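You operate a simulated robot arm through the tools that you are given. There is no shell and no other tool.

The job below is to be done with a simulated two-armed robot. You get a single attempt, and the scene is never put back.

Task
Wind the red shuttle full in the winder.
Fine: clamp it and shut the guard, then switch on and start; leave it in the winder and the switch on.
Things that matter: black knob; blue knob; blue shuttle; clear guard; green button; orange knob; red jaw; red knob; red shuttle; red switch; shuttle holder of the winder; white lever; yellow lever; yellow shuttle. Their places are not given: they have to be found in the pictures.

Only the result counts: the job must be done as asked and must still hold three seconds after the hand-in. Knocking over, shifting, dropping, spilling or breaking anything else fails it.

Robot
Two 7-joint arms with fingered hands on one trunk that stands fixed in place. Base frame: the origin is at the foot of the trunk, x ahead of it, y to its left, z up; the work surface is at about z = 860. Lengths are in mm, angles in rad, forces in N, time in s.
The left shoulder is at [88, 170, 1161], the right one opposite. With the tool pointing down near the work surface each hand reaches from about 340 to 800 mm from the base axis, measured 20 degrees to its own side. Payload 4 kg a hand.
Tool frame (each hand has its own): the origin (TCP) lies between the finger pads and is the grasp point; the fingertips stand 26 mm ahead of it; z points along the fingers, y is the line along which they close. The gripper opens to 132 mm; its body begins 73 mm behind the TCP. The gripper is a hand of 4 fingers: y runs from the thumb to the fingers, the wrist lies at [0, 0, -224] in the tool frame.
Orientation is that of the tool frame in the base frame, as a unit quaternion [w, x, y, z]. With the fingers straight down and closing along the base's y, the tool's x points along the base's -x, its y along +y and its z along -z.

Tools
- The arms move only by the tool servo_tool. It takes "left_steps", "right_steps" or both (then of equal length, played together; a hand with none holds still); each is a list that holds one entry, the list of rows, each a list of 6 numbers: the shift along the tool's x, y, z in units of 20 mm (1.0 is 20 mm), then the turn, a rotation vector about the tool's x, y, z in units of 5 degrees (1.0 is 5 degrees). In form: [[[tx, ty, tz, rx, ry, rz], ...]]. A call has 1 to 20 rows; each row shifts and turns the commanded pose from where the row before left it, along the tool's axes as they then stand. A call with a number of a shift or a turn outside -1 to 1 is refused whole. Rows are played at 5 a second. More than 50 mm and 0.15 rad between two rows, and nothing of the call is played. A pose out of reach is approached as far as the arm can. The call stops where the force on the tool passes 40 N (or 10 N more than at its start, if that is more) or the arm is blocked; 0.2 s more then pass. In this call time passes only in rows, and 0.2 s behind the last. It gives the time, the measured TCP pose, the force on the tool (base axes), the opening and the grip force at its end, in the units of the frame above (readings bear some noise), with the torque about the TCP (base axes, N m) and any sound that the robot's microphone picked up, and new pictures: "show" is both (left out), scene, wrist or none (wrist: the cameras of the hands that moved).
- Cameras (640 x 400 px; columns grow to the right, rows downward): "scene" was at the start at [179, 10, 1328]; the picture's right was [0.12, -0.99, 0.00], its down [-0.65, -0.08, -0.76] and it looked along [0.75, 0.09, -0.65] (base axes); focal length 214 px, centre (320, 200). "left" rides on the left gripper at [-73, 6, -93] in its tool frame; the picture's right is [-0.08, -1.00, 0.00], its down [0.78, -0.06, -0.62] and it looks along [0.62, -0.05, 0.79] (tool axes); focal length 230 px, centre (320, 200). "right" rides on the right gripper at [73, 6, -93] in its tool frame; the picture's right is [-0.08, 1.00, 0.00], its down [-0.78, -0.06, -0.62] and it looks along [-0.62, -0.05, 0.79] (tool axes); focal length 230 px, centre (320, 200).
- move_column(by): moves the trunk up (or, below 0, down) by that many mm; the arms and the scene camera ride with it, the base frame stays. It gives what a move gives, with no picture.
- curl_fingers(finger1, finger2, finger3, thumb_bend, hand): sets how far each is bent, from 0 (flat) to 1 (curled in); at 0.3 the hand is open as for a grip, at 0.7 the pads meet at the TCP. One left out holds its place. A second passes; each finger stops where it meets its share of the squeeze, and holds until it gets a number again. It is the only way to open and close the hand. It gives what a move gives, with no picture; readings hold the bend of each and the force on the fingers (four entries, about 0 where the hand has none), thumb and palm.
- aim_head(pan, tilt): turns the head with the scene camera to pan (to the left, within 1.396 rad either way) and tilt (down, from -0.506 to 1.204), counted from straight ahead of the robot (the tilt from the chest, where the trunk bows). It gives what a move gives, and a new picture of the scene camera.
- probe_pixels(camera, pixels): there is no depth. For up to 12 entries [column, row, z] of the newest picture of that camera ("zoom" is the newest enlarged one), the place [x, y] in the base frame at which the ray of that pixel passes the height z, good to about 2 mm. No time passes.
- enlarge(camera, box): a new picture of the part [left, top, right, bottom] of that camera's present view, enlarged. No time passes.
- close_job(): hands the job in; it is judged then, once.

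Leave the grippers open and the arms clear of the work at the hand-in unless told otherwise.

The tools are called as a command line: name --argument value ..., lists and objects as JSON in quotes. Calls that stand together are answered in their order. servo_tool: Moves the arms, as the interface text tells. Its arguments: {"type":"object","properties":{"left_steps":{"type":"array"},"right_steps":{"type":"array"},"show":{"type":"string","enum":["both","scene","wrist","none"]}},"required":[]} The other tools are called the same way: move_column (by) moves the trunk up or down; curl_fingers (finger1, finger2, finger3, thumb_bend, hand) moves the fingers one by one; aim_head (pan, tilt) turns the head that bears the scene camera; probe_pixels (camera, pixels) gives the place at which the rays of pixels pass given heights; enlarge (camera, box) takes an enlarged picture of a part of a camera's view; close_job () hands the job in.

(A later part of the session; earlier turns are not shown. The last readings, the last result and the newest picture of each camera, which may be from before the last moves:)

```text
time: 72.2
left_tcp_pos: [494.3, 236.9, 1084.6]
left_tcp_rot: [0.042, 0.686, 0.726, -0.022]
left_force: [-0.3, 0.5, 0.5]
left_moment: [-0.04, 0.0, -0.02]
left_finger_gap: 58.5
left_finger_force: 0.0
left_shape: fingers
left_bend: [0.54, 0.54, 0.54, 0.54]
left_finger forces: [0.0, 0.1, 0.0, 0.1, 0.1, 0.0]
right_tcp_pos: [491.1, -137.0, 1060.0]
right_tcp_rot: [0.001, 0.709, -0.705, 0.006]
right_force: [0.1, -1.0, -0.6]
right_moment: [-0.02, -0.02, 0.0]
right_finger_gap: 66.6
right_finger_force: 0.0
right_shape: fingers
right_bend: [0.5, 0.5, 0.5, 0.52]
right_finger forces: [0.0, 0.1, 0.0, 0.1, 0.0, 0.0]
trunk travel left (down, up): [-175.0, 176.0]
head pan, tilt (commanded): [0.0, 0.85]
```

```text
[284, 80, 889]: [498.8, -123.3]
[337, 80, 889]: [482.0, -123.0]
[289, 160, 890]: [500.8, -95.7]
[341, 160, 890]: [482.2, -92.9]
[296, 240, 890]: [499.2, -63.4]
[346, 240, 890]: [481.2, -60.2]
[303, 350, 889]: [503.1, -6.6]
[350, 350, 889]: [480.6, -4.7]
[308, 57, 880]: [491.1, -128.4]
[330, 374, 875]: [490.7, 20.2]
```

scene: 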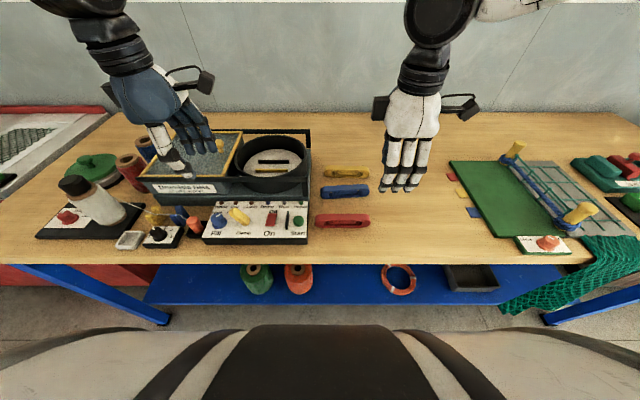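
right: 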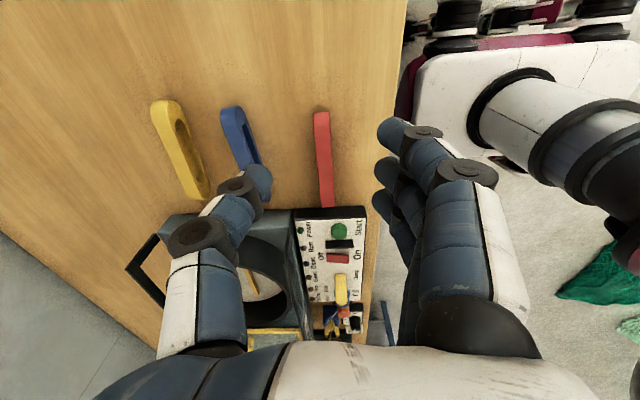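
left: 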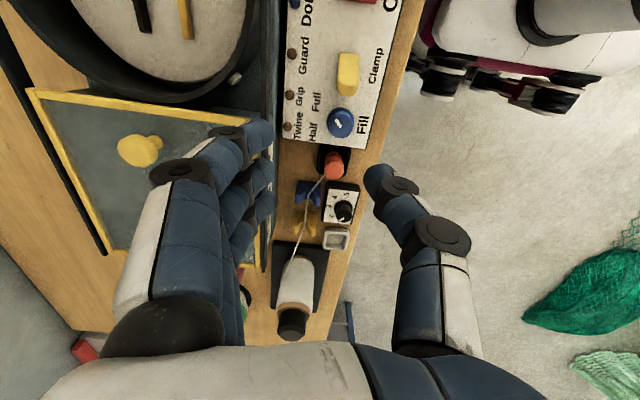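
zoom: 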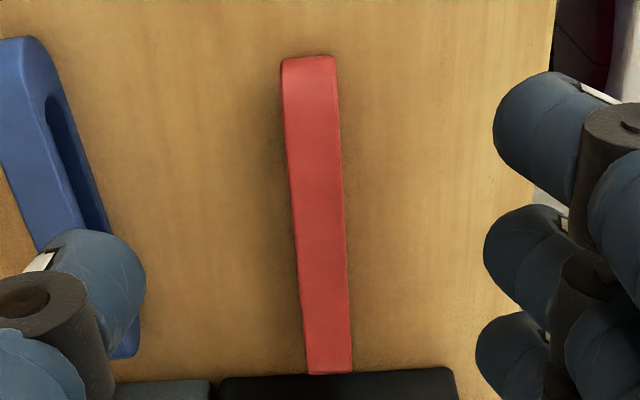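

The shuttle spans x ≈ 481.5–500 with its centre at y ≈ -57. I'll bring the right hand to (490.8, -87), which is 30 mm right of centre, and descend to z ≈ 912. The left hand moves further out at the same time.

servo_tool --right_steps '[[[-0.83, 0, 0.5, 0, 0, 0], [-0.83, 0, 0.5, 0, 0, 0], [-0.84, 0, 0.4, 0, 0, 0], [0, 0, 1, 0, 0, 0], [0, 0, 1, 0, 0, 0], [0, 0, 1, 0, 0, 0], [0, 0, 1, 0, 0, 0], [0, 0, 1, 0, 0, 0], [0, 0, 1, 0, 0, 0]]]' --left_steps '[[[1, 0, 0, 0, 0, 0], [1, 0, -0.5, 0, 0, 0], [1, 0, -0.5, 0, 0, 0], [1, 0, -0.5, 0, 0, 0], [1, 0, 0, 0, 0, 0], [0, 0, 0, 0, 0, 0], [0, 0, 0, 0, 0, 0], [0, 0, 0, 0, 0, 0], [0, 0, 0, 0, 0, 0]]]'

enlarge --camera "right" --box '[180, 20, 500, 270]'

```text
time: 74.2
left_tcp_pos: [488.6, 339.4, 1104.5]
left_tcp_rot: [0.041, 0.687, 0.725, -0.022]
left_force: [0.3, -0.6, 0.0]
left_moment: [0.01, -0.01, -0.02]
left_finger_gap: 58.5
left_finger_force: 0.0
left_shape: fingers
left_bend: [0.54, 0.54, 0.54, 0.54]
left_finger forces: [0.1, 0.0, 0.0, 0.0, 0.0, 0.0]
right_tcp_pos: [493.7, -91.7, 913.3]
right_tcp_rot: [-0.001, 0.71, -0.704, 0.006]
right_force: [0.6, -0.1, -0.9]
right_moment: [-0.02, 0.03, -0.04]
right_finger_gap: 66.8
right_finger_force: 0.2
right_shape: fingers
right_bend: [0.5, 0.5, 0.5, 0.52]
right_finger forces: [0.0, 0.0, 0.0, 0.0, 0.1, 0.1]
trunk travel left (down, up): [-175.0, 176.0]
head pan, tilt (commanded): [0.0, 0.85]
```

scene: 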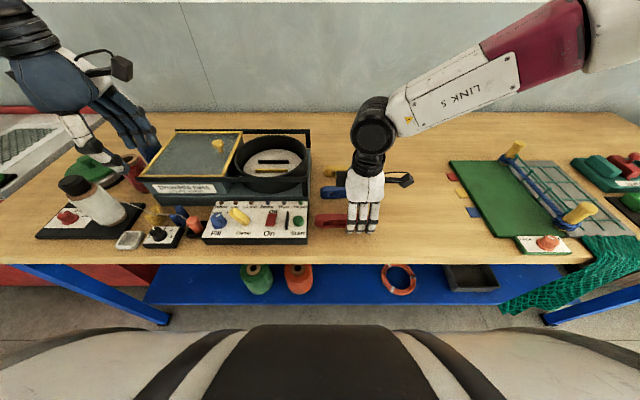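
right: 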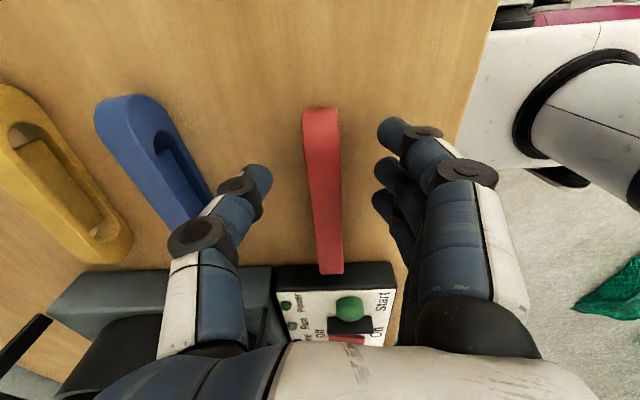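
left: 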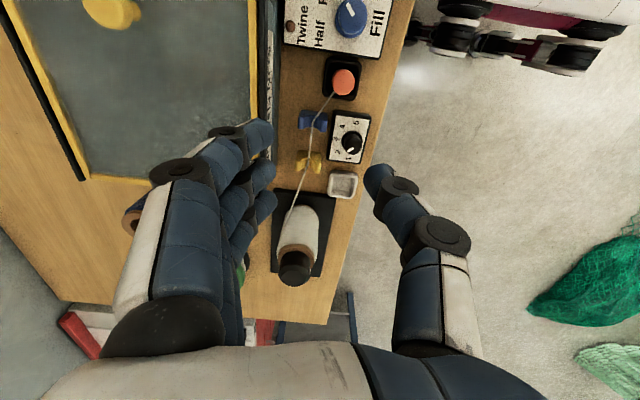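

```text
1.60 times, centred on (340, 145) of right
```

zoom: 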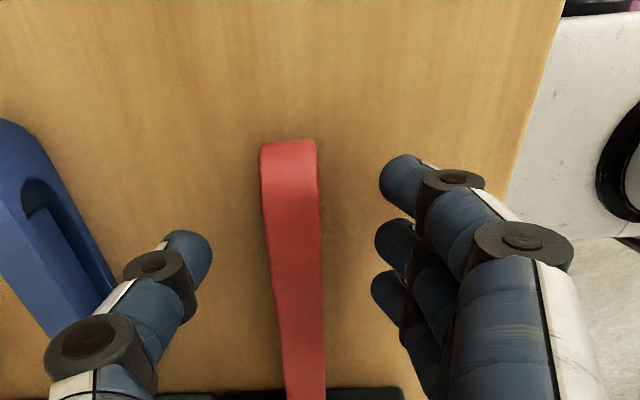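

Centred well. I shift 4 mm left along the shuttle, go down to z ≈ 901, and close.

servo_tool --right_steps '[[[-0.2, 0.05, 0.3, 0, 0, 0], [0, 0, 0.3, 0, 0, 0]]]' --show "none"

curl_fingers --hand "right" --finger1 0.76 --finger2 0.76 --finger3 0.76 --thumb_bend 0.76

enlarge --camera "right" --box '[180, 20, 500, 270]'

enlarge --camera "scene" --box '[300, 180, 400, 250]'

```text
time: 74.8
left_tcp_pos: [488.8, 339.1, 1103.9]
left_tcp_rot: [0.043, 0.687, 0.725, -0.022]
left_force: [0.2, 1.1, 0.2]
left_moment: [0.04, -0.03, -0.01]
left_finger_gap: 58.5
left_finger_force: 0.0
left_shape: fingers
left_bend: [0.54, 0.54, 0.54, 0.54]
left_finger forces: [0.0, 0.1, 0.1, 0.0, 0.0, 0.0]
right_tcp_pos: [491.1, -87.0, 901.4]
right_tcp_rot: [-0.001, 0.709, -0.705, 0.006]
right_force: [-0.3, 0.8, -0.3]
right_moment: [-0.01, 0.01, -0.01]
right_finger_gap: 66.6
right_finger_force: 0.0
right_shape: fingers
right_bend: [0.5, 0.5, 0.5, 0.52]
right_finger forces: [0.1, 0.1, 0.0, 0.0, 0.0, 0.0]
trunk travel left (down, up): [-175.0, 176.0]
head pan, tilt (commanded): [0.0, 0.85]
```

```text
time: 75.8
left_tcp_pos: [488.8, 337.8, 1105.5]
left_tcp_rot: [0.042, 0.686, 0.726, -0.022]
left_force: [-0.3, -0.6, -0.4]
left_moment: [0.0, 0.02, -0.04]
left_finger_gap: 58.2
left_finger_force: 0.1
left_shape: fingers
left_bend: [0.54, 0.54, 0.54, 0.54]
left_finger forces: [0.0, 0.0, 0.0, 0.0, 0.0, 0.0]
right_tcp_pos: [492.2, -86.6, 901.0]
right_tcp_rot: [0.0, 0.709, -0.705, 0.006]
right_force: [0.3, 0.3, -0.7]
right_moment: [-0.01, 0.0, -0.01]
right_finger_gap: 24.4
right_finger_force: 21.0
right_shape: fingers
right_bend: [0.73, 0.73, 0.73, 0.67]
right_finger forces: [7.3, 7.1, 7.0, 0.0, 21.6, 0.1]
trunk travel left (down, up): [-175.0, 176.0]
head pan, tilt (commanded): [0.0, 0.85]
```

```text
1.60 times, centred on (340, 145) of right
```

zoom: 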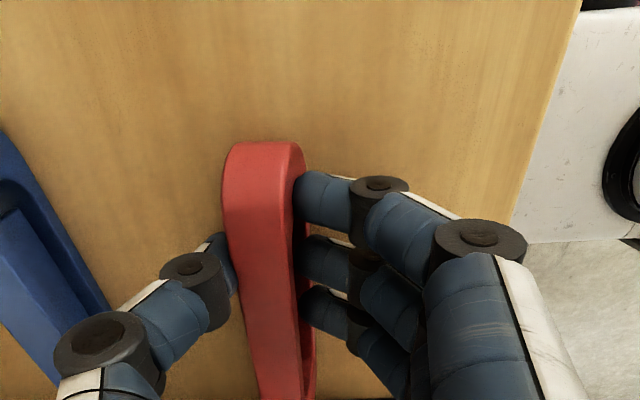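

```text
5.71 times, centred on (350, 215) of scene
```

zoom: 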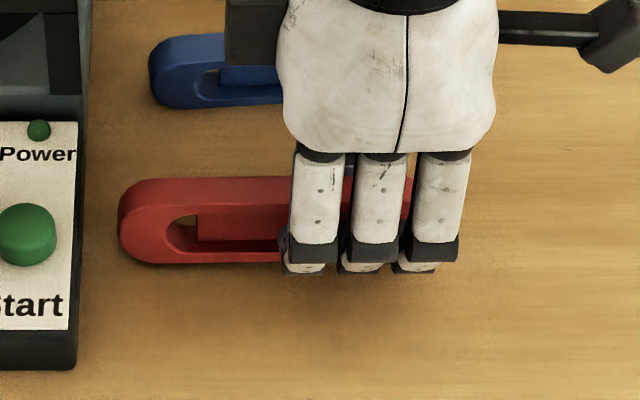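

Gripped at 21 N. I lift to about z = 1060, pitching the hand 7° forwards on the way, and then check the shuttle.

servo_tool --right_steps '[[[0, 0, -0.5, 0, 0, 0], [0, 0, -0.5, 0, 0, 0], [0, 0, -1, 0, 0, 0], [0, 0, -1, 0, 0, 0], [0, 0, -1, 0.35, 0, 0], [0, 0, -1, 0.35, 0, 0], [0, 0, -1, 0.35, 0, 0], [0, 0, -1, 0.35, 0, 0], [0, 0, -1, 0, 0, 0]]]'

enlarge --camera "scene" --box '[300, 110, 420, 210]'

enlarge --camera "right" --box '[220, 60, 380, 260]'

```text
time: 77.8
left_tcp_pos: [488.0, 338.7, 1105.3]
left_tcp_rot: [0.042, 0.687, 0.725, -0.022]
left_force: [-0.7, 1.2, -0.1]
left_moment: [0.0, -0.01, 0.02]
left_finger_gap: 58.2
left_finger_force: 0.0
left_shape: fingers
left_bend: [0.54, 0.54, 0.54, 0.54]
left_finger forces: [0.1, 0.0, 0.0, 0.1, 0.1, 0.0]
right_tcp_pos: [482.1, -84.5, 1060.6]
right_tcp_rot: [-0.043, 0.709, -0.703, 0.05]
right_force: [-1.2, 0.0, 0.3]
right_moment: [-0.02, 0.01, 0.02]
right_finger_gap: 24.2
right_finger_force: 21.3
right_shape: fingers
right_bend: [0.73, 0.73, 0.73, 0.67]
right_finger forces: [7.2, 7.0, 7.0, 0.0, 21.3, 0.0]
trunk travel left (down, up): [-175.0, 176.0]
head pan, tilt (commanded): [0.0, 0.85]
```

scene: 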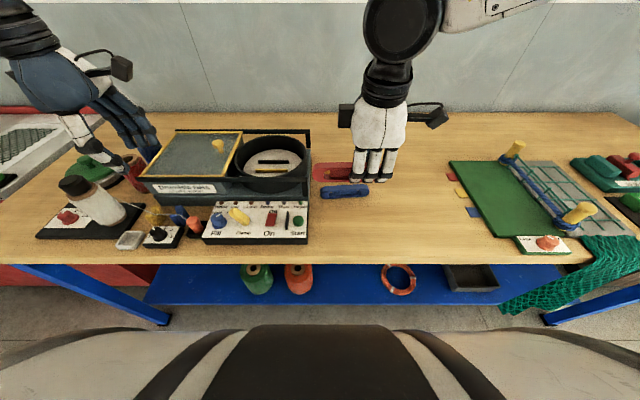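
right: 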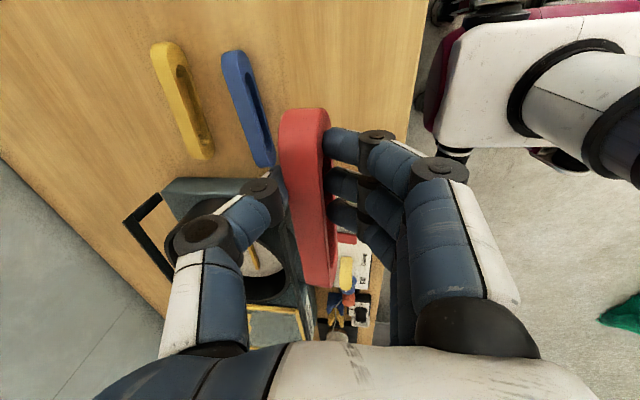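

```text
4.00 times, centred on (360, 160) of scene
```

zoom: 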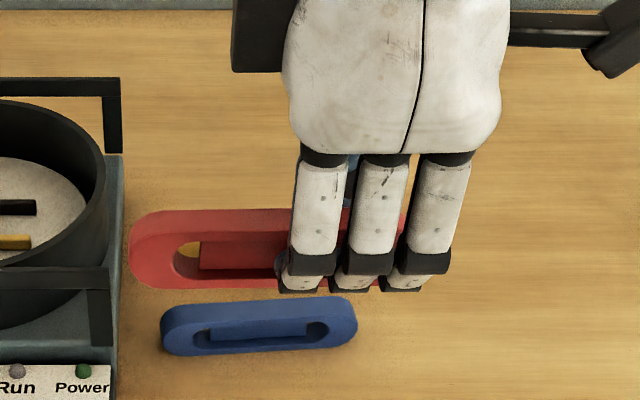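

```text
2.00 times, centred on (300, 160) of right
```

zoom: 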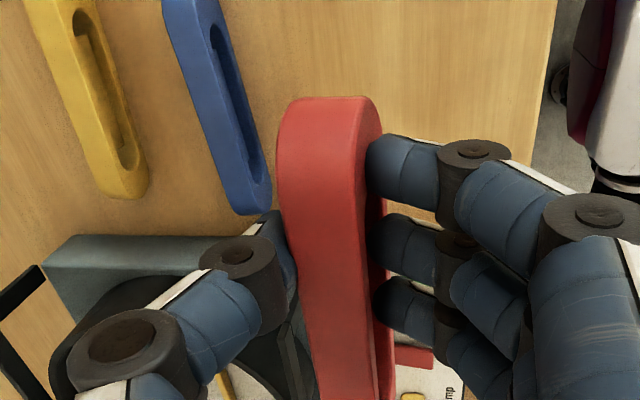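

The shuttle hangs level and close to upright. I'll probe its edges from both cameras to get its offset from the hand.

probe_pixels --camera "right" --pixels '[[323, 135, 1048], [280, 135, 1048], [323, 135, 1044], [280, 135, 1044], [330, 200, 1048], [288, 200, 1048], [300, 107, 1040]]'

enlarge --camera "scene" --box '[310, 155, 365, 190]'

```text
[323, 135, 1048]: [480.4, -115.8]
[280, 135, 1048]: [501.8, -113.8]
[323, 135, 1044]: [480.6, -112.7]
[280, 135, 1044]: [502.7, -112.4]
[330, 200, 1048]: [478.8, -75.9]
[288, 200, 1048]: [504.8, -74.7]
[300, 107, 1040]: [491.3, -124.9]
```

```text
11.43 times, centred on (338, 172) of scene
```

zoom: 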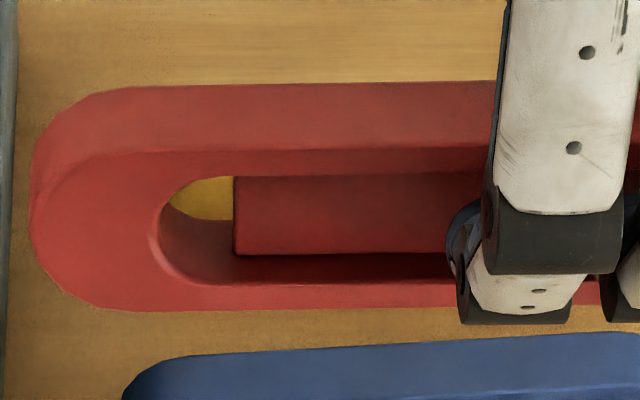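

probe_pixels --camera "zoom" --pixels '[[300, 84, 1048], [300, 84, 1052], [300, 84, 1044], [300, 151, 1048], [300, 151, 1052], [300, 151, 1044], [300, 308, 1018], [300, 308, 1014], [300, 308, 1022], [31, 200, 1033]]'

```text
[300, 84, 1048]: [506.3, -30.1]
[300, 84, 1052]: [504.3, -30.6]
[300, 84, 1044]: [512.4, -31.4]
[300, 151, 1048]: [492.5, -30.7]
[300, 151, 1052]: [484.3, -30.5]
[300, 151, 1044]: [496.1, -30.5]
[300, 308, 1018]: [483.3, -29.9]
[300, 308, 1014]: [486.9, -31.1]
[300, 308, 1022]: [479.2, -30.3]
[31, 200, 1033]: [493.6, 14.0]
```

The shuttle's centre is about +11 mm in x and +28 mm in y from the TCP, and it is nearly upright. I move towards the drum to TCP ≈ (638, 104) in two stages.

servo_tool --right_steps '[[[-0.9425, -0.774, 0.095, 0, 0, 0], [-0.9425, -0.774, 0.095, 0, 0, 0], [-0.9425, -0.774, 0.095, 0, 0, 0], [-0.9425, -0.774, 0.095, 0, 0, 0], [-0.9425, -0.774, 0.095, 0, 0, 0], [-0.9425, -0.774, 0.095, 0, 0, 0], [-0.9425, -0.774, 0.095, 0, 0, 0]]]'

```text
time: 79.4
left_tcp_pos: [487.8, 339.6, 1106.1]
left_tcp_rot: [0.042, 0.686, 0.726, -0.022]
left_force: [0.9, 0.3, 0.5]
left_moment: [-0.01, 0.02, -0.01]
left_finger_gap: 58.1
left_finger_force: 0.0
left_shape: fingers
left_bend: [0.54, 0.54, 0.54, 0.54]
left_finger forces: [0.0, 0.0, 0.1, 0.0, 0.0, 0.1]
right_tcp_pos: [592.3, 47.6, 1060.5]
right_tcp_rot: [-0.043, 0.708, -0.703, 0.049]
right_force: [0.2, -0.3, -0.4]
right_moment: [-0.05, 0.01, -0.02]
right_finger_gap: 24.4
right_finger_force: 20.7
right_shape: fingers
right_bend: [0.73, 0.73, 0.73, 0.67]
right_finger forces: [7.2, 7.0, 7.0, 0.0, 21.2, 0.0]
trunk travel left (down, up): [-175.0, 176.0]
head pan, tilt (commanded): [0.0, 0.85]
```

scene: 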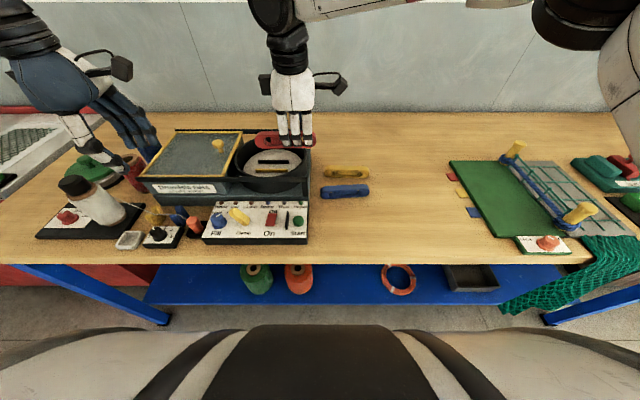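
right: 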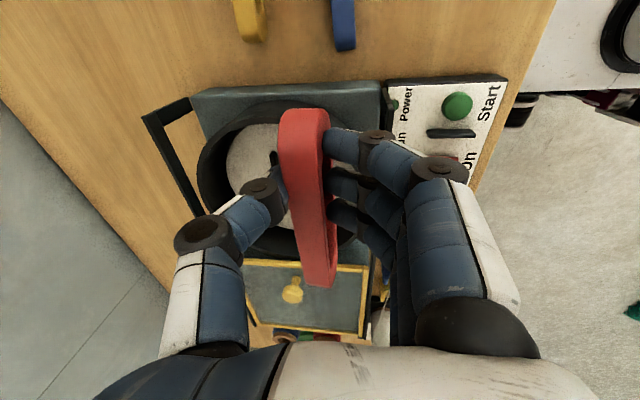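

Going well at (592, 48). I continue the last 46 × 56 mm.

servo_tool --right_steps '[[[-0.7, -0.57, 0.2, 0, 0, 0], [-0.7, -0.57, 0.2, 0, 0, 0], [-0.7, -0.57, 0.2, 0, 0, 0], [-0.7, -0.57, 0.2, 0, 0, 0]]]'

enlarge --camera "scene" --box '[220, 100, 330, 200]'

enlarge --camera "right" --box '[160, 40, 480, 300]'

```text
time: 80.4
left_tcp_pos: [489.2, 338.8, 1105.4]
left_tcp_rot: [0.042, 0.687, 0.725, -0.022]
left_force: [-0.1, 0.6, 0.5]
left_moment: [-0.02, 0.0, -0.01]
left_finger_gap: 58.4
left_finger_force: 0.0
left_shape: fingers
left_bend: [0.54, 0.54, 0.54, 0.54]
left_finger forces: [0.0, 0.0, 0.0, 0.1, 0.0, 0.0]
right_tcp_pos: [639.0, 104.5, 1049.4]
right_tcp_rot: [-0.043, 0.708, -0.703, 0.05]
right_force: [-0.7, 0.3, 0.0]
right_moment: [-0.01, -0.04, 0.01]
right_finger_gap: 24.4
right_finger_force: 20.8
right_shape: fingers
right_bend: [0.73, 0.73, 0.73, 0.67]
right_finger forces: [7.1, 7.0, 6.9, 0.0, 21.1, 0.0]
trunk travel left (down, up): [-175.0, 176.0]
head pan, tilt (commanded): [0.0, 0.85]
```

scene: 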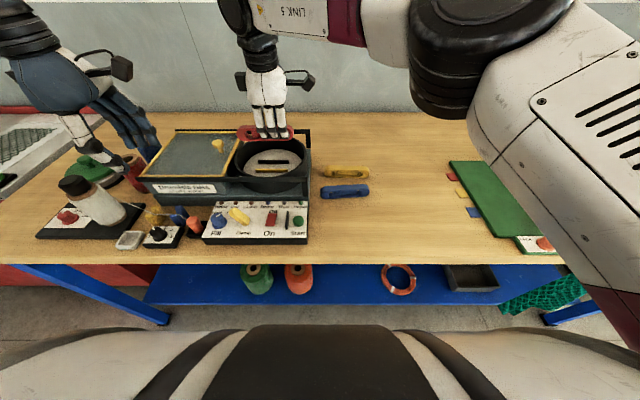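
right: 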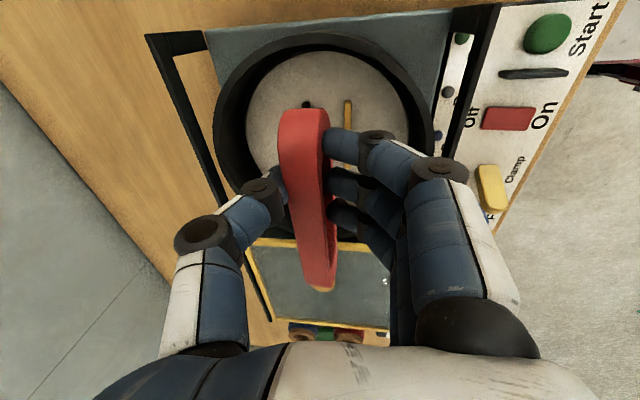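

```text
4.00 times, centred on (275, 150) of scene
```

zoom: 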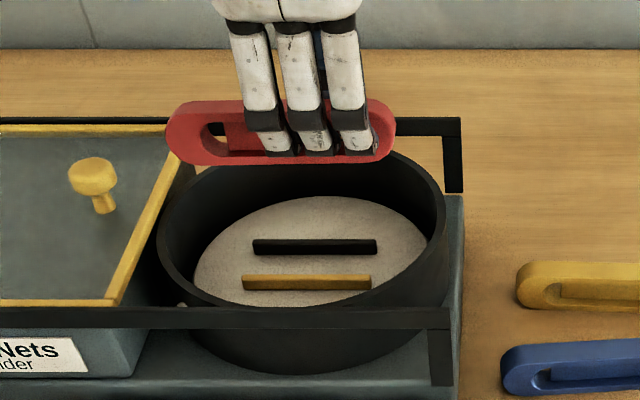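

```text
1.54 times, centred on (320, 170) of right
```

zoom: 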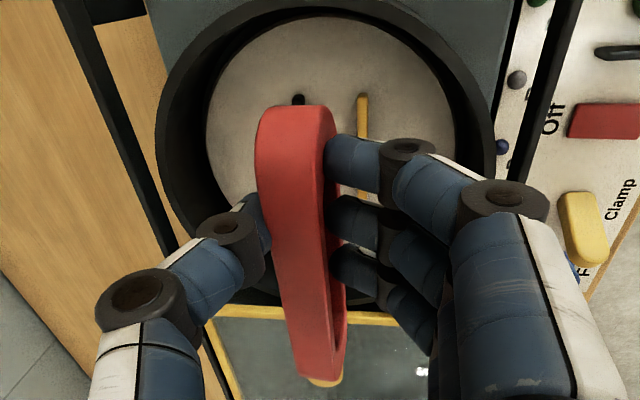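

In place above the drum at (639, 104.5, 1049). I check the shuttle's position against the jaws before lowering.

probe_pixels --camera "scene" --pixels '[[236.5, 133.75, 1023], [294.25, 133.75, 1023], [265, 140.5, 1007], [250, 126, 1038]]'

probe_pixels --camera "right" --pixels '[[279, 144, 1038], [323, 144, 1038], [286, 190, 1038], [327, 190, 1038], [302, 107, 1028]]'

enlarge --camera "scene" --box '[230, 120, 300, 150]'

```text
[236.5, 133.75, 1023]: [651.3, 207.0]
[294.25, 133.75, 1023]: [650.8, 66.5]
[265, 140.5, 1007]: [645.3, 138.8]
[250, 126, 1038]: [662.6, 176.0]
```

```text
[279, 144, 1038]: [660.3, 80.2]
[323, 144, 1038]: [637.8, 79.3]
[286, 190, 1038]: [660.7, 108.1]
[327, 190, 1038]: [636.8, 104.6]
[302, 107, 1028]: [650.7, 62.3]
```

```text
9.14 times, centred on (265, 135) of scene
```

zoom: 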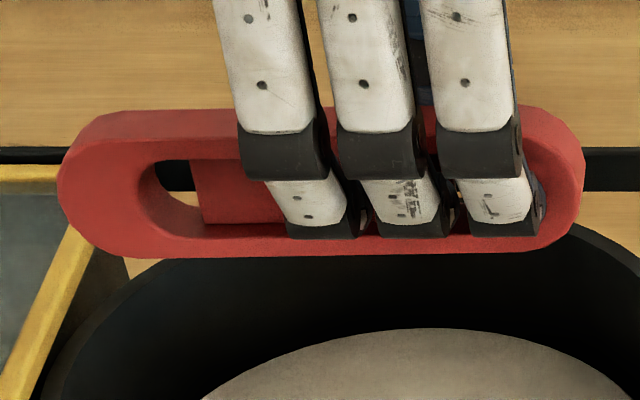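

The shuttle is centred at about (651, 137), so I correct by (-2, -4) and lower to z ≈ 975, keeping straight down in base axes.

servo_tool --right_steps '[[[0.04, 0.11, 0.732, 0, 0, 0], [0.04, 0.11, 0.732, 0, 0, 0], [0.04, 0.11, 0.732, 0, 0, 0], [0.04, 0.11, 0.732, 0, 0, 0], [0.04, 0.11, 0.732, 0, 0, 0]]]'

enlarge --camera "scene" --box '[230, 120, 320, 190]'

enlarge --camera "right" --box '[220, 20, 420, 220]'

```text
time: 81.6
left_tcp_pos: [488.9, 338.9, 1105.6]
left_tcp_rot: [0.043, 0.687, 0.725, -0.022]
left_force: [-0.2, -0.4, 0.6]
left_moment: [-0.01, -0.01, -0.01]
left_finger_gap: 58.4
left_finger_force: 0.0
left_shape: fingers
left_bend: [0.54, 0.54, 0.54, 0.54]
left_finger forces: [0.0, 0.1, 0.0, 0.1, 0.0, 0.0]
right_tcp_pos: [636.6, 101.0, 975.6]
right_tcp_rot: [-0.044, 0.708, -0.703, 0.049]
right_force: [-1.4, 0.6, 0.9]
right_moment: [-0.03, 0.05, -0.02]
right_finger_gap: 24.2
right_finger_force: 20.9
right_shape: fingers
right_bend: [0.73, 0.73, 0.73, 0.67]
right_finger forces: [7.1, 7.0, 6.8, 0.0, 21.0, 0.0]
trunk travel left (down, up): [-175.0, 176.0]
head pan, tilt (commanded): [0.0, 0.85]
```

scene: 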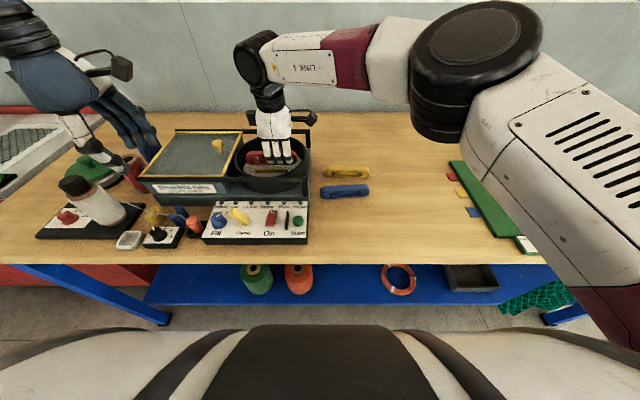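
right: 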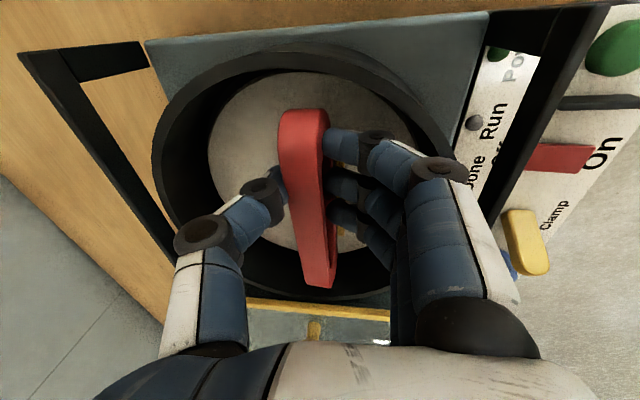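

```text
5.71 times, centred on (275, 155) of scene
```

zoom: 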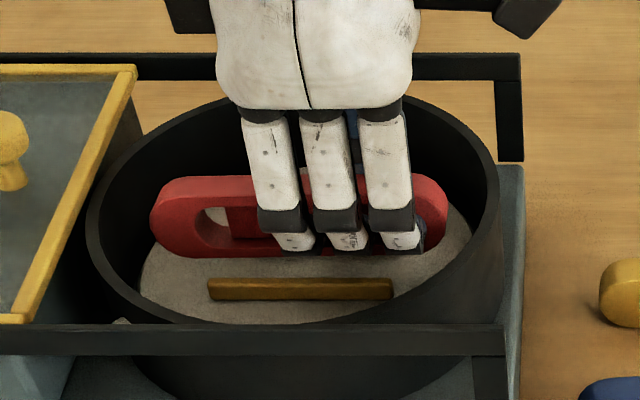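

```text
2.00 times, centred on (320, 120) of right
```

zoom: 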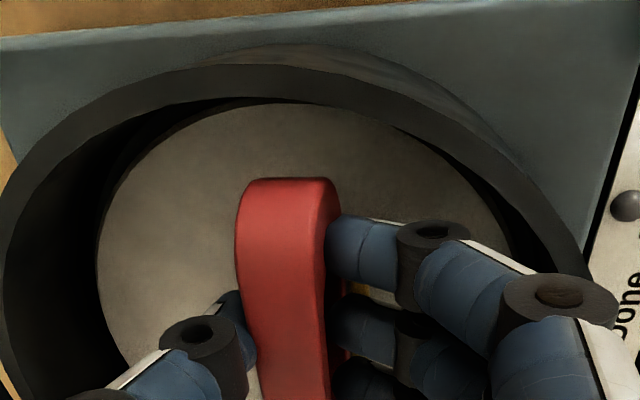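

It is between the jaws' lines. I check the shuttle's lower front edge against the orange jaw's back edge (x = 633) with a probe before the last centimetre.

probe_pixels --camera "scene" --pixels '[[265, 164.6, 934], [275, 165, 934], [248, 158, 949], [298, 158, 949], [262, 169, 928], [265, 151, 964]]'

servo_tool --right_steps '[[[0, 0.025, 0.2, 0, 0, 0], [0, 0.025, 0.2, 0, 0, 0]]]'

enlarge --camera "scene" --box '[230, 120, 320, 190]'

```text
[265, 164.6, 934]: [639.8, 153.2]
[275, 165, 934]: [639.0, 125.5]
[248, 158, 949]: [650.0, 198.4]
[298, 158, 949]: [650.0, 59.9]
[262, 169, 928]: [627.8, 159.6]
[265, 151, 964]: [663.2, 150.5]
```

```text
time: 82.2
left_tcp_pos: [488.0, 339.3, 1106.2]
left_tcp_rot: [0.042, 0.687, 0.725, -0.022]
left_force: [-0.2, 1.1, 0.5]
left_moment: [0.02, -0.01, -0.03]
left_finger_gap: 58.5
left_finger_force: 0.0
left_shape: fingers
left_bend: [0.54, 0.54, 0.54, 0.54]
left_finger forces: [0.0, 0.0, 0.1, 0.1, 0.0, 0.1]
right_tcp_pos: [636.1, 100.4, 969.5]
right_tcp_rot: [-0.044, 0.708, -0.703, 0.049]
right_force: [1.0, -0.5, -0.3]
right_moment: [-0.03, 0.0, 0.0]
right_finger_gap: 24.4
right_finger_force: 21.1
right_shape: fingers
right_bend: [0.73, 0.73, 0.73, 0.67]
right_finger forces: [7.1, 7.0, 6.9, 0.0, 21.0, 0.0]
trunk travel left (down, up): [-175.0, 176.0]
head pan, tilt (commanded): [0.0, 0.85]
```

scene: 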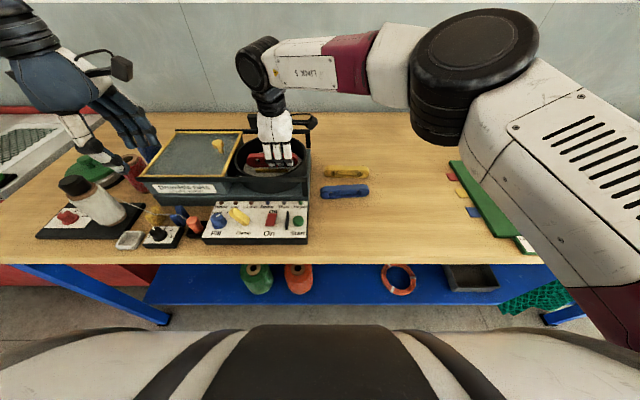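
right: 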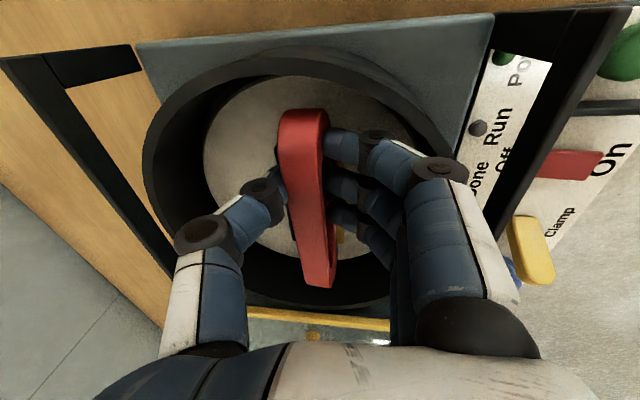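

```text
5.71 times, centred on (275, 155) of scene
```

zoom: 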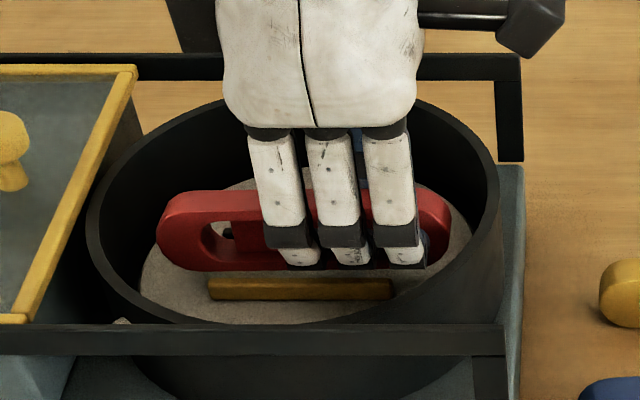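

Aligned, with about 6 mm of clearance to the orange jaw. I continue down in small steps and watch the force for floor contact.

servo_tool --right_steps '[[[-0.05, 0.018, 0.15, 0, 0, 0], [-0.05, 0.018, 0.15, 0, 0, 0]]]' --show "none"

servo_tool --right_steps '[[[0, 0.01, 0.08, 0, 0, 0]]]' --show "none"

```text
time: 82.8
left_tcp_pos: [487.4, 338.4, 1106.0]
left_tcp_rot: [0.042, 0.687, 0.725, -0.021]
left_force: [-0.3, -0.4, -0.1]
left_moment: [-0.04, -0.04, 0.01]
left_finger_gap: 58.3
left_finger_force: 0.2
left_shape: fingers
left_bend: [0.54, 0.54, 0.54, 0.54]
left_finger forces: [0.0, 0.0, 0.1, 0.0, 0.0, 0.1]
right_tcp_pos: [636.1, 101.7, 963.5]
right_tcp_rot: [-0.045, 0.708, -0.703, 0.05]
right_force: [-1.1, -0.6, 3.1]
right_moment: [0.05, -0.02, 0.0]
right_finger_gap: 24.5
right_finger_force: 22.1
right_shape: fingers
right_bend: [0.73, 0.73, 0.73, 0.67]
right_finger forces: [6.8, 7.3, 7.7, 0.1, 21.6, 0.1]
trunk travel left (down, up): [-175.0, 176.0]
head pan, tilt (commanded): [0.0, 0.85]
```

```text
time: 83.2
left_tcp_pos: [487.2, 338.0, 1105.7]
left_tcp_rot: [0.042, 0.687, 0.725, -0.021]
left_force: [0.0, -0.7, -0.3]
left_moment: [-0.01, -0.01, 0.0]
left_finger_gap: 58.3
left_finger_force: 0.0
left_shape: fingers
left_bend: [0.54, 0.54, 0.54, 0.54]
left_finger forces: [0.1, 0.1, 0.1, 0.0, 0.0, 0.0]
right_tcp_pos: [636.3, 102.9, 962.8]
right_tcp_rot: [-0.045, 0.708, -0.703, 0.049]
right_force: [0.7, -1.0, 7.5]
right_moment: [0.02, 0.03, -0.02]
right_finger_gap: 24.3
right_finger_force: 22.3
right_shape: fingers
right_bend: [0.74, 0.74, 0.74, 0.67]
right_finger forces: [7.1, 7.5, 8.0, 0.0, 22.1, 0.0]
trunk travel left (down, up): [-175.0, 176.0]
head pan, tilt (commanded): [0.0, 0.85]
```

Contact at z ≈ 963 with 7.5 N, matching the floor height I expected. I look before releasing.

enlarge --camera "scene" --box '[235, 130, 315, 185]'

enlarge --camera "right" --box '[220, 60, 400, 300]'

```text
7.27 times, centred on (275, 158) of scene
```

zoom: 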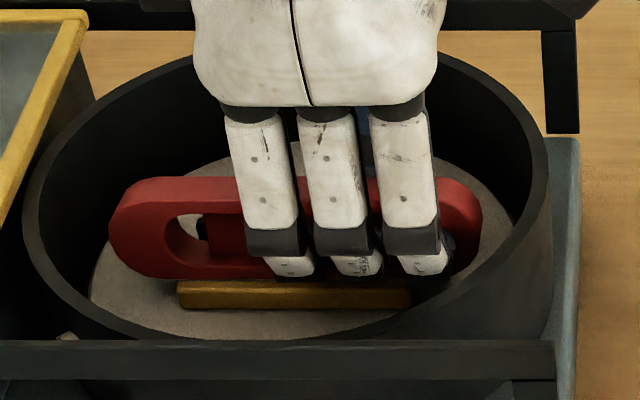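

```text
1.67 times, centred on (310, 180) of right
```

zoom: 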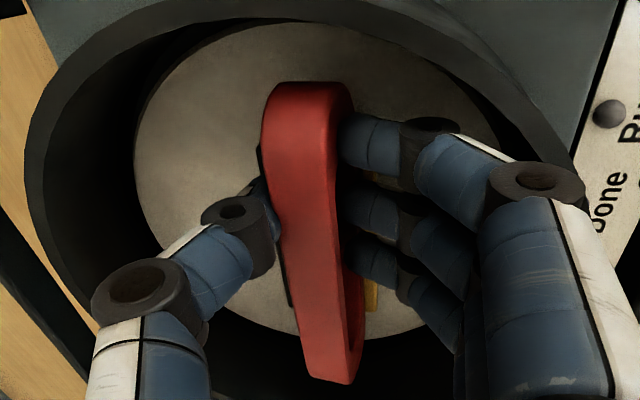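

The shuttle is lengthwise centred over the jaws. I release gently in two steps.

curl_fingers --hand "right" --finger1 0.67 --finger2 0.67 --finger3 0.67 --thumb_bend 0.62

enlarge --camera "right" --box '[220, 60, 400, 300]'

enlarge --camera "scene" --box '[235, 130, 315, 185]'

```text
time: 84.2
left_tcp_pos: [487.9, 339.2, 1105.0]
left_tcp_rot: [0.042, 0.687, 0.725, -0.022]
left_force: [0.8, -0.5, -0.1]
left_moment: [-0.01, -0.01, 0.03]
left_finger_gap: 58.3
left_finger_force: 0.1
left_shape: fingers
left_bend: [0.54, 0.54, 0.54, 0.54]
left_finger forces: [0.0, 0.1, 0.0, 0.0, 0.0, 0.0]
right_tcp_pos: [635.8, 102.2, 960.4]
right_tcp_rot: [-0.043, 0.708, -0.703, 0.049]
right_force: [0.4, -0.9, 0.7]
right_moment: [-0.02, -0.02, 0.0]
right_finger_gap: 28.4
right_finger_force: 1.2
right_shape: fingers
right_bend: [0.67, 0.67, 0.67, 0.62]
right_finger forces: [0.4, 0.3, 0.4, 0.0, 1.2, 0.0]
trunk travel left (down, up): [-175.0, 176.0]
head pan, tilt (commanded): [0.0, 0.85]
```

```text
1.67 times, centred on (310, 180) of right
```

zoom: 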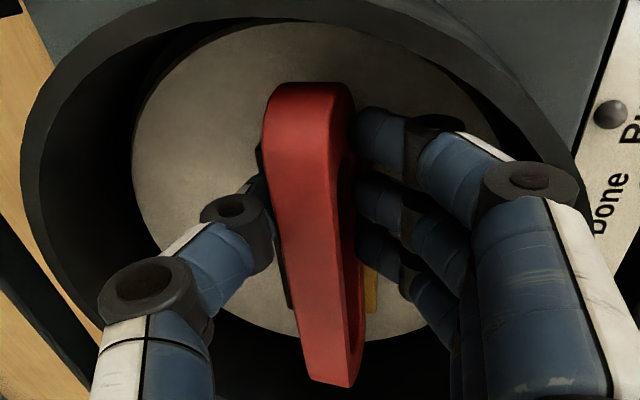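

```text
7.27 times, centred on (275, 158) of scene
```

zoom: 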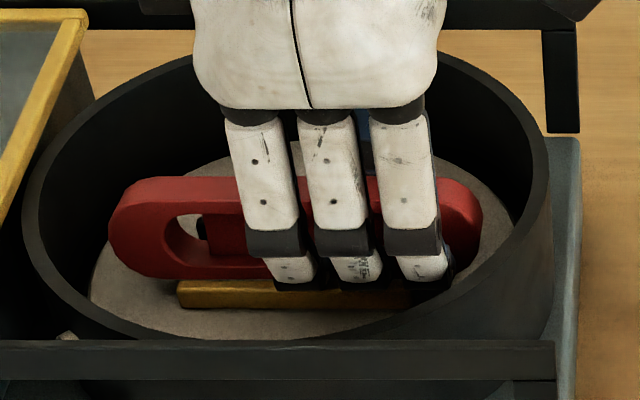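

Released, and the shuttle stands. I open a bit more and then lift straight up in base axes.

curl_fingers --hand "right" --finger1 0.58 --finger2 0.58 --finger3 0.58 --thumb_bend 0.54

servo_tool --right_steps '[[[0, -0.06, -0.49, 0, 0, 0], [0, -0.06, -0.49, 0, 0, 0], [0, -0.12, -0.98, 0, 0, 0], [0, -0.12, -0.98, 0, 0, 0], [0, -0.12, -0.98, 0, 0, 0]]]'

enlarge --camera "scene" --box '[235, 130, 315, 185]'

enlarge --camera "right" --box '[220, 40, 420, 240]'

```text
time: 85.2
left_tcp_pos: [488.1, 339.2, 1105.3]
left_tcp_rot: [0.042, 0.687, 0.726, -0.021]
left_force: [0.0, -0.7, 0.4]
left_moment: [0.0, 0.0, -0.02]
left_finger_gap: 58.4
left_finger_force: 0.0
left_shape: fingers
left_bend: [0.54, 0.54, 0.54, 0.54]
left_finger forces: [0.1, 0.0, 0.0, 0.0, 0.0, 0.0]
right_tcp_pos: [636.3, 102.6, 960.7]
right_tcp_rot: [-0.044, 0.709, -0.702, 0.048]
right_force: [0.0, -0.7, -0.7]
right_moment: [0.02, -0.02, 0.0]
right_finger_gap: 52.4
right_finger_force: 0.0
right_shape: fingers
right_bend: [0.57, 0.57, 0.57, 0.54]
right_finger forces: [0.0, 0.1, 0.1, 0.0, 0.2, 0.0]
trunk travel left (down, up): [-175.0, 176.0]
head pan, tilt (commanded): [0.0, 0.85]
```

```text
time: 86.4
left_tcp_pos: [487.3, 337.8, 1105.3]
left_tcp_rot: [0.042, 0.686, 0.726, -0.021]
left_force: [-0.2, 0.2, 0.0]
left_moment: [0.0, 0.04, 0.02]
left_finger_gap: 58.6
left_finger_force: 0.0
left_shape: fingers
left_bend: [0.54, 0.54, 0.54, 0.54]
left_finger forces: [0.0, 0.0, 0.0, 0.1, 0.0, 0.0]
right_tcp_pos: [635.0, 103.5, 1041.9]
right_tcp_rot: [-0.043, 0.708, -0.703, 0.049]
right_force: [0.9, 0.2, -0.3]
right_moment: [0.0, -0.01, 0.0]
right_finger_gap: 52.1
right_finger_force: 0.1
right_shape: fingers
right_bend: [0.57, 0.57, 0.57, 0.54]
right_finger forces: [0.0, 0.0, 0.0, 0.0, 0.0, 0.1]
trunk travel left (down, up): [-175.0, 176.0]
head pan, tilt (commanded): [0.0, 0.85]
```

scene: 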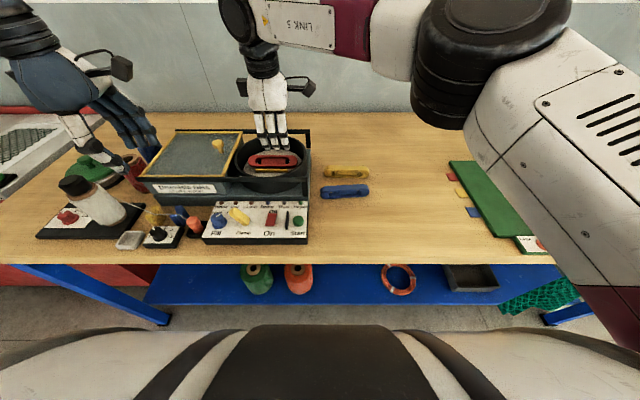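
right: 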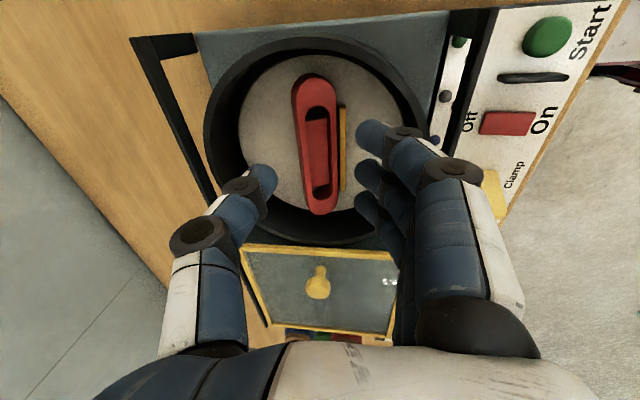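

```text
7.27 times, centred on (275, 158) of scene
```

zoom: 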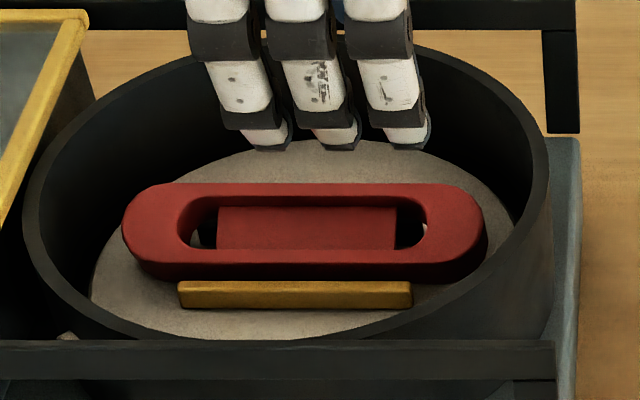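

```text
2.00 times, centred on (320, 140) of right
```

zoom: 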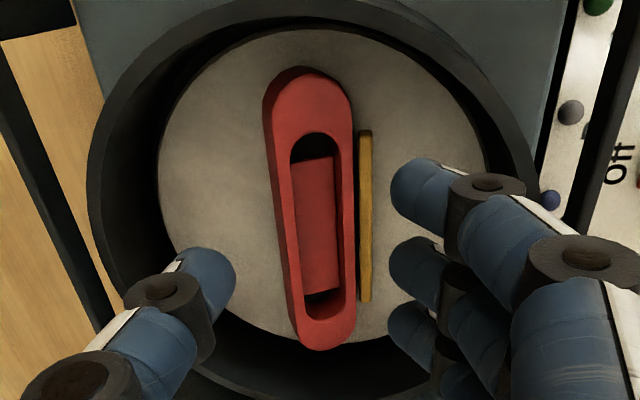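

The shuttle has toppled: its slotted face now looks upwards. I'll measure how it lies before doing anything else.

probe_pixels --camera "zoom" --pixels '[[264, 130, 938], [264, 130, 945], [352, 130, 938], [352, 130, 930], [276, 240, 938], [290, 240, 938], [354, 240, 938], [354, 240, 925], [365, 140, 928], [365, 300, 928], [302, 67, 938], [325, 350, 938]]'

probe_pixels --camera "scene" --pixels '[[272.2, 155.8, 938], [272.2, 155.8, 948], [272.2, 164.7, 938], [272.2, 164.7, 930], [272.2, 168.9, 921], [272.2, 169.4, 928], [247.8, 161, 935], [297.6, 161, 935]]'

enlarge --camera "right" --box '[280, 60, 360, 230]'

enlarge --camera "scene" --box '[245, 148, 305, 178]'

```text
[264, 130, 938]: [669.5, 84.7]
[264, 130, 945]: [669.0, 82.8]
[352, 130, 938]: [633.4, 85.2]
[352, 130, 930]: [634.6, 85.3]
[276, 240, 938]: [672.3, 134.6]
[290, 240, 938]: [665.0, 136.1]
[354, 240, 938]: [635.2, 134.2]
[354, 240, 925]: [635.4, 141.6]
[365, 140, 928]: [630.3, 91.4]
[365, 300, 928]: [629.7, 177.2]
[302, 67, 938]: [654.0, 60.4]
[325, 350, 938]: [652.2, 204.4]
```

```text
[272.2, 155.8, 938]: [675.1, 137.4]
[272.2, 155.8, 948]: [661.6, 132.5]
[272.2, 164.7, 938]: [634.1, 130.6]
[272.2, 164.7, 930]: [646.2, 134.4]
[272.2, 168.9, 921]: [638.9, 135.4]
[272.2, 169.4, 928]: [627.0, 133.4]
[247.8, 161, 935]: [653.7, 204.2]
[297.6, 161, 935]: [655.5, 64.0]
```

```text
2.35 times, centred on (320, 145) of right
```

zoom: 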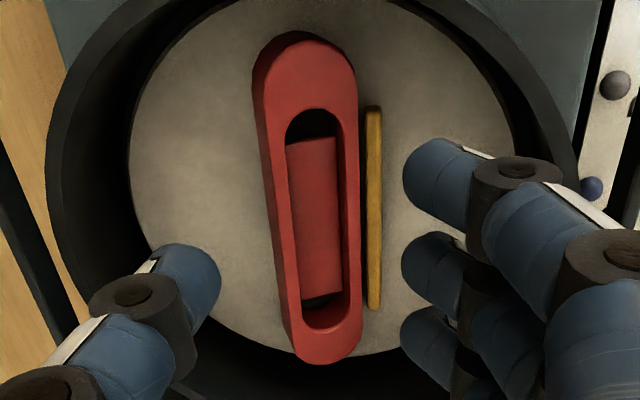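

```text
10.67 times, centred on (275, 163) of scene
```

zoom: 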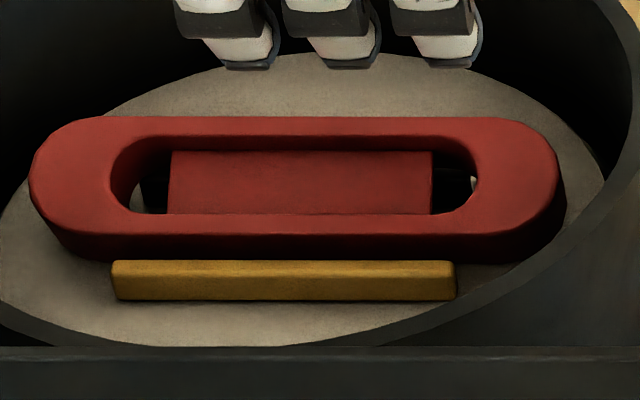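

The shuttle fell backwards and leans on the black jaw (x ≈ 635–670). I can stand it up by closing the hand round it: fingers as a wall on the near side, thumb pushing the raised far edge. First I set the hand shape (thumb wide) and reduce the pitch to about 3° above it.

curl_fingers --hand "right" --finger1 0.54 --finger2 0.54 --finger3 0.54 --thumb_bend 0.42

servo_tool --right_steps '[[[0.05, 0, 0, -0.4, 0, 0], [0.05, 0, 0, -0.4, 0, 0], [0, 0.05, 1, 0, 0, 0], [0, 0.05, 1, 0, 0, 0]]]'

enlarge --camera "right" --box '[180, 40, 440, 260]'

enlarge --camera "scene" --box '[235, 130, 315, 185]'

```text
time: 87.4
left_tcp_pos: [488.3, 340.0, 1104.6]
left_tcp_rot: [0.042, 0.687, 0.725, -0.023]
left_force: [-0.4, -0.2, 0.1]
left_moment: [0.01, 0.0, 0.0]
left_finger_gap: 58.6
left_finger_force: 0.0
left_shape: fingers
left_bend: [0.54, 0.54, 0.54, 0.54]
left_finger forces: [0.0, 0.0, 0.0, 0.0, 0.1, 0.0]
right_tcp_pos: [635.1, 102.9, 1040.7]
right_tcp_rot: [-0.044, 0.708, -0.703, 0.05]
right_force: [0.1, 0.1, -0.5]
right_moment: [-0.01, -0.01, 0.0]
right_finger_gap: 76.5
right_finger_force: 0.1
right_shape: fingers
right_bend: [0.54, 0.54, 0.54, 0.42]
right_finger forces: [0.0, 0.0, 0.0, 0.1, 0.1, 0.1]
trunk travel left (down, up): [-175.0, 176.0]
head pan, tilt (commanded): [0.0, 0.85]
```

```text
time: 88.4
left_tcp_pos: [488.7, 339.3, 1105.2]
left_tcp_rot: [0.042, 0.687, 0.725, -0.022]
left_force: [0.0, 0.3, -0.2]
left_moment: [0.0, -0.04, -0.04]
left_finger_gap: 58.4
left_finger_force: 0.1
left_shape: fingers
left_bend: [0.54, 0.54, 0.54, 0.54]
left_finger forces: [0.0, 0.0, 0.0, 0.1, 0.1, 0.0]
right_tcp_pos: [637.3, 101.7, 999.9]
right_tcp_rot: [-0.019, 0.71, -0.704, 0.023]
right_force: [0.4, 0.6, -0.3]
right_moment: [-0.03, -0.01, -0.01]
right_finger_gap: 76.6
right_finger_force: 0.2
right_shape: fingers
right_bend: [0.54, 0.54, 0.54, 0.42]
right_finger forces: [0.0, 0.0, 0.0, 0.0, 0.1, 0.1]
trunk travel left (down, up): [-175.0, 176.0]
head pan, tilt (commanded): [0.0, 0.85]
```

scene: 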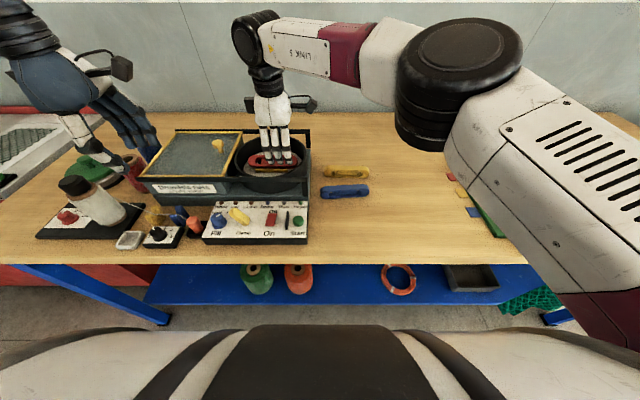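
right: 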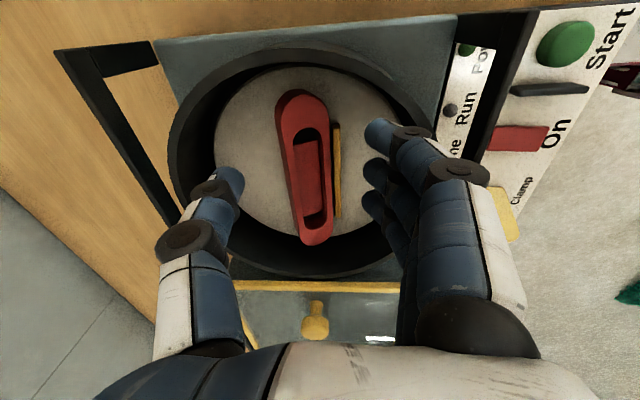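

```text
1.82 times, centred on (310, 150) of right
```

zoom: 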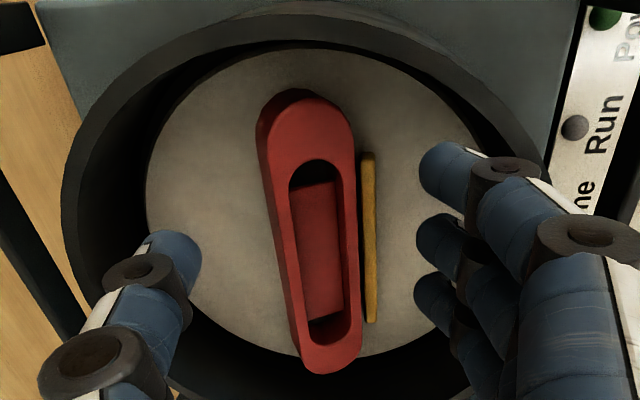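

```text
7.27 times, centred on (275, 158) of scene
```

zoom: 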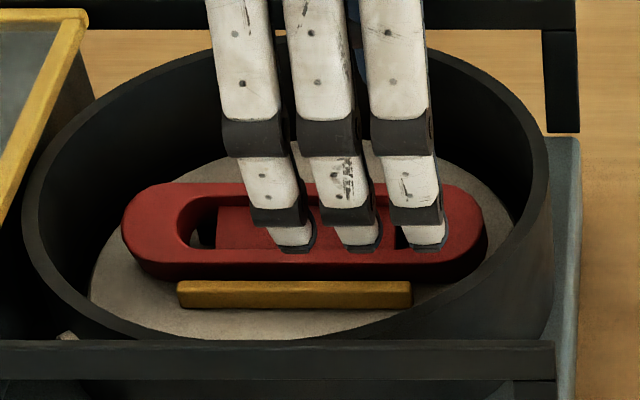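

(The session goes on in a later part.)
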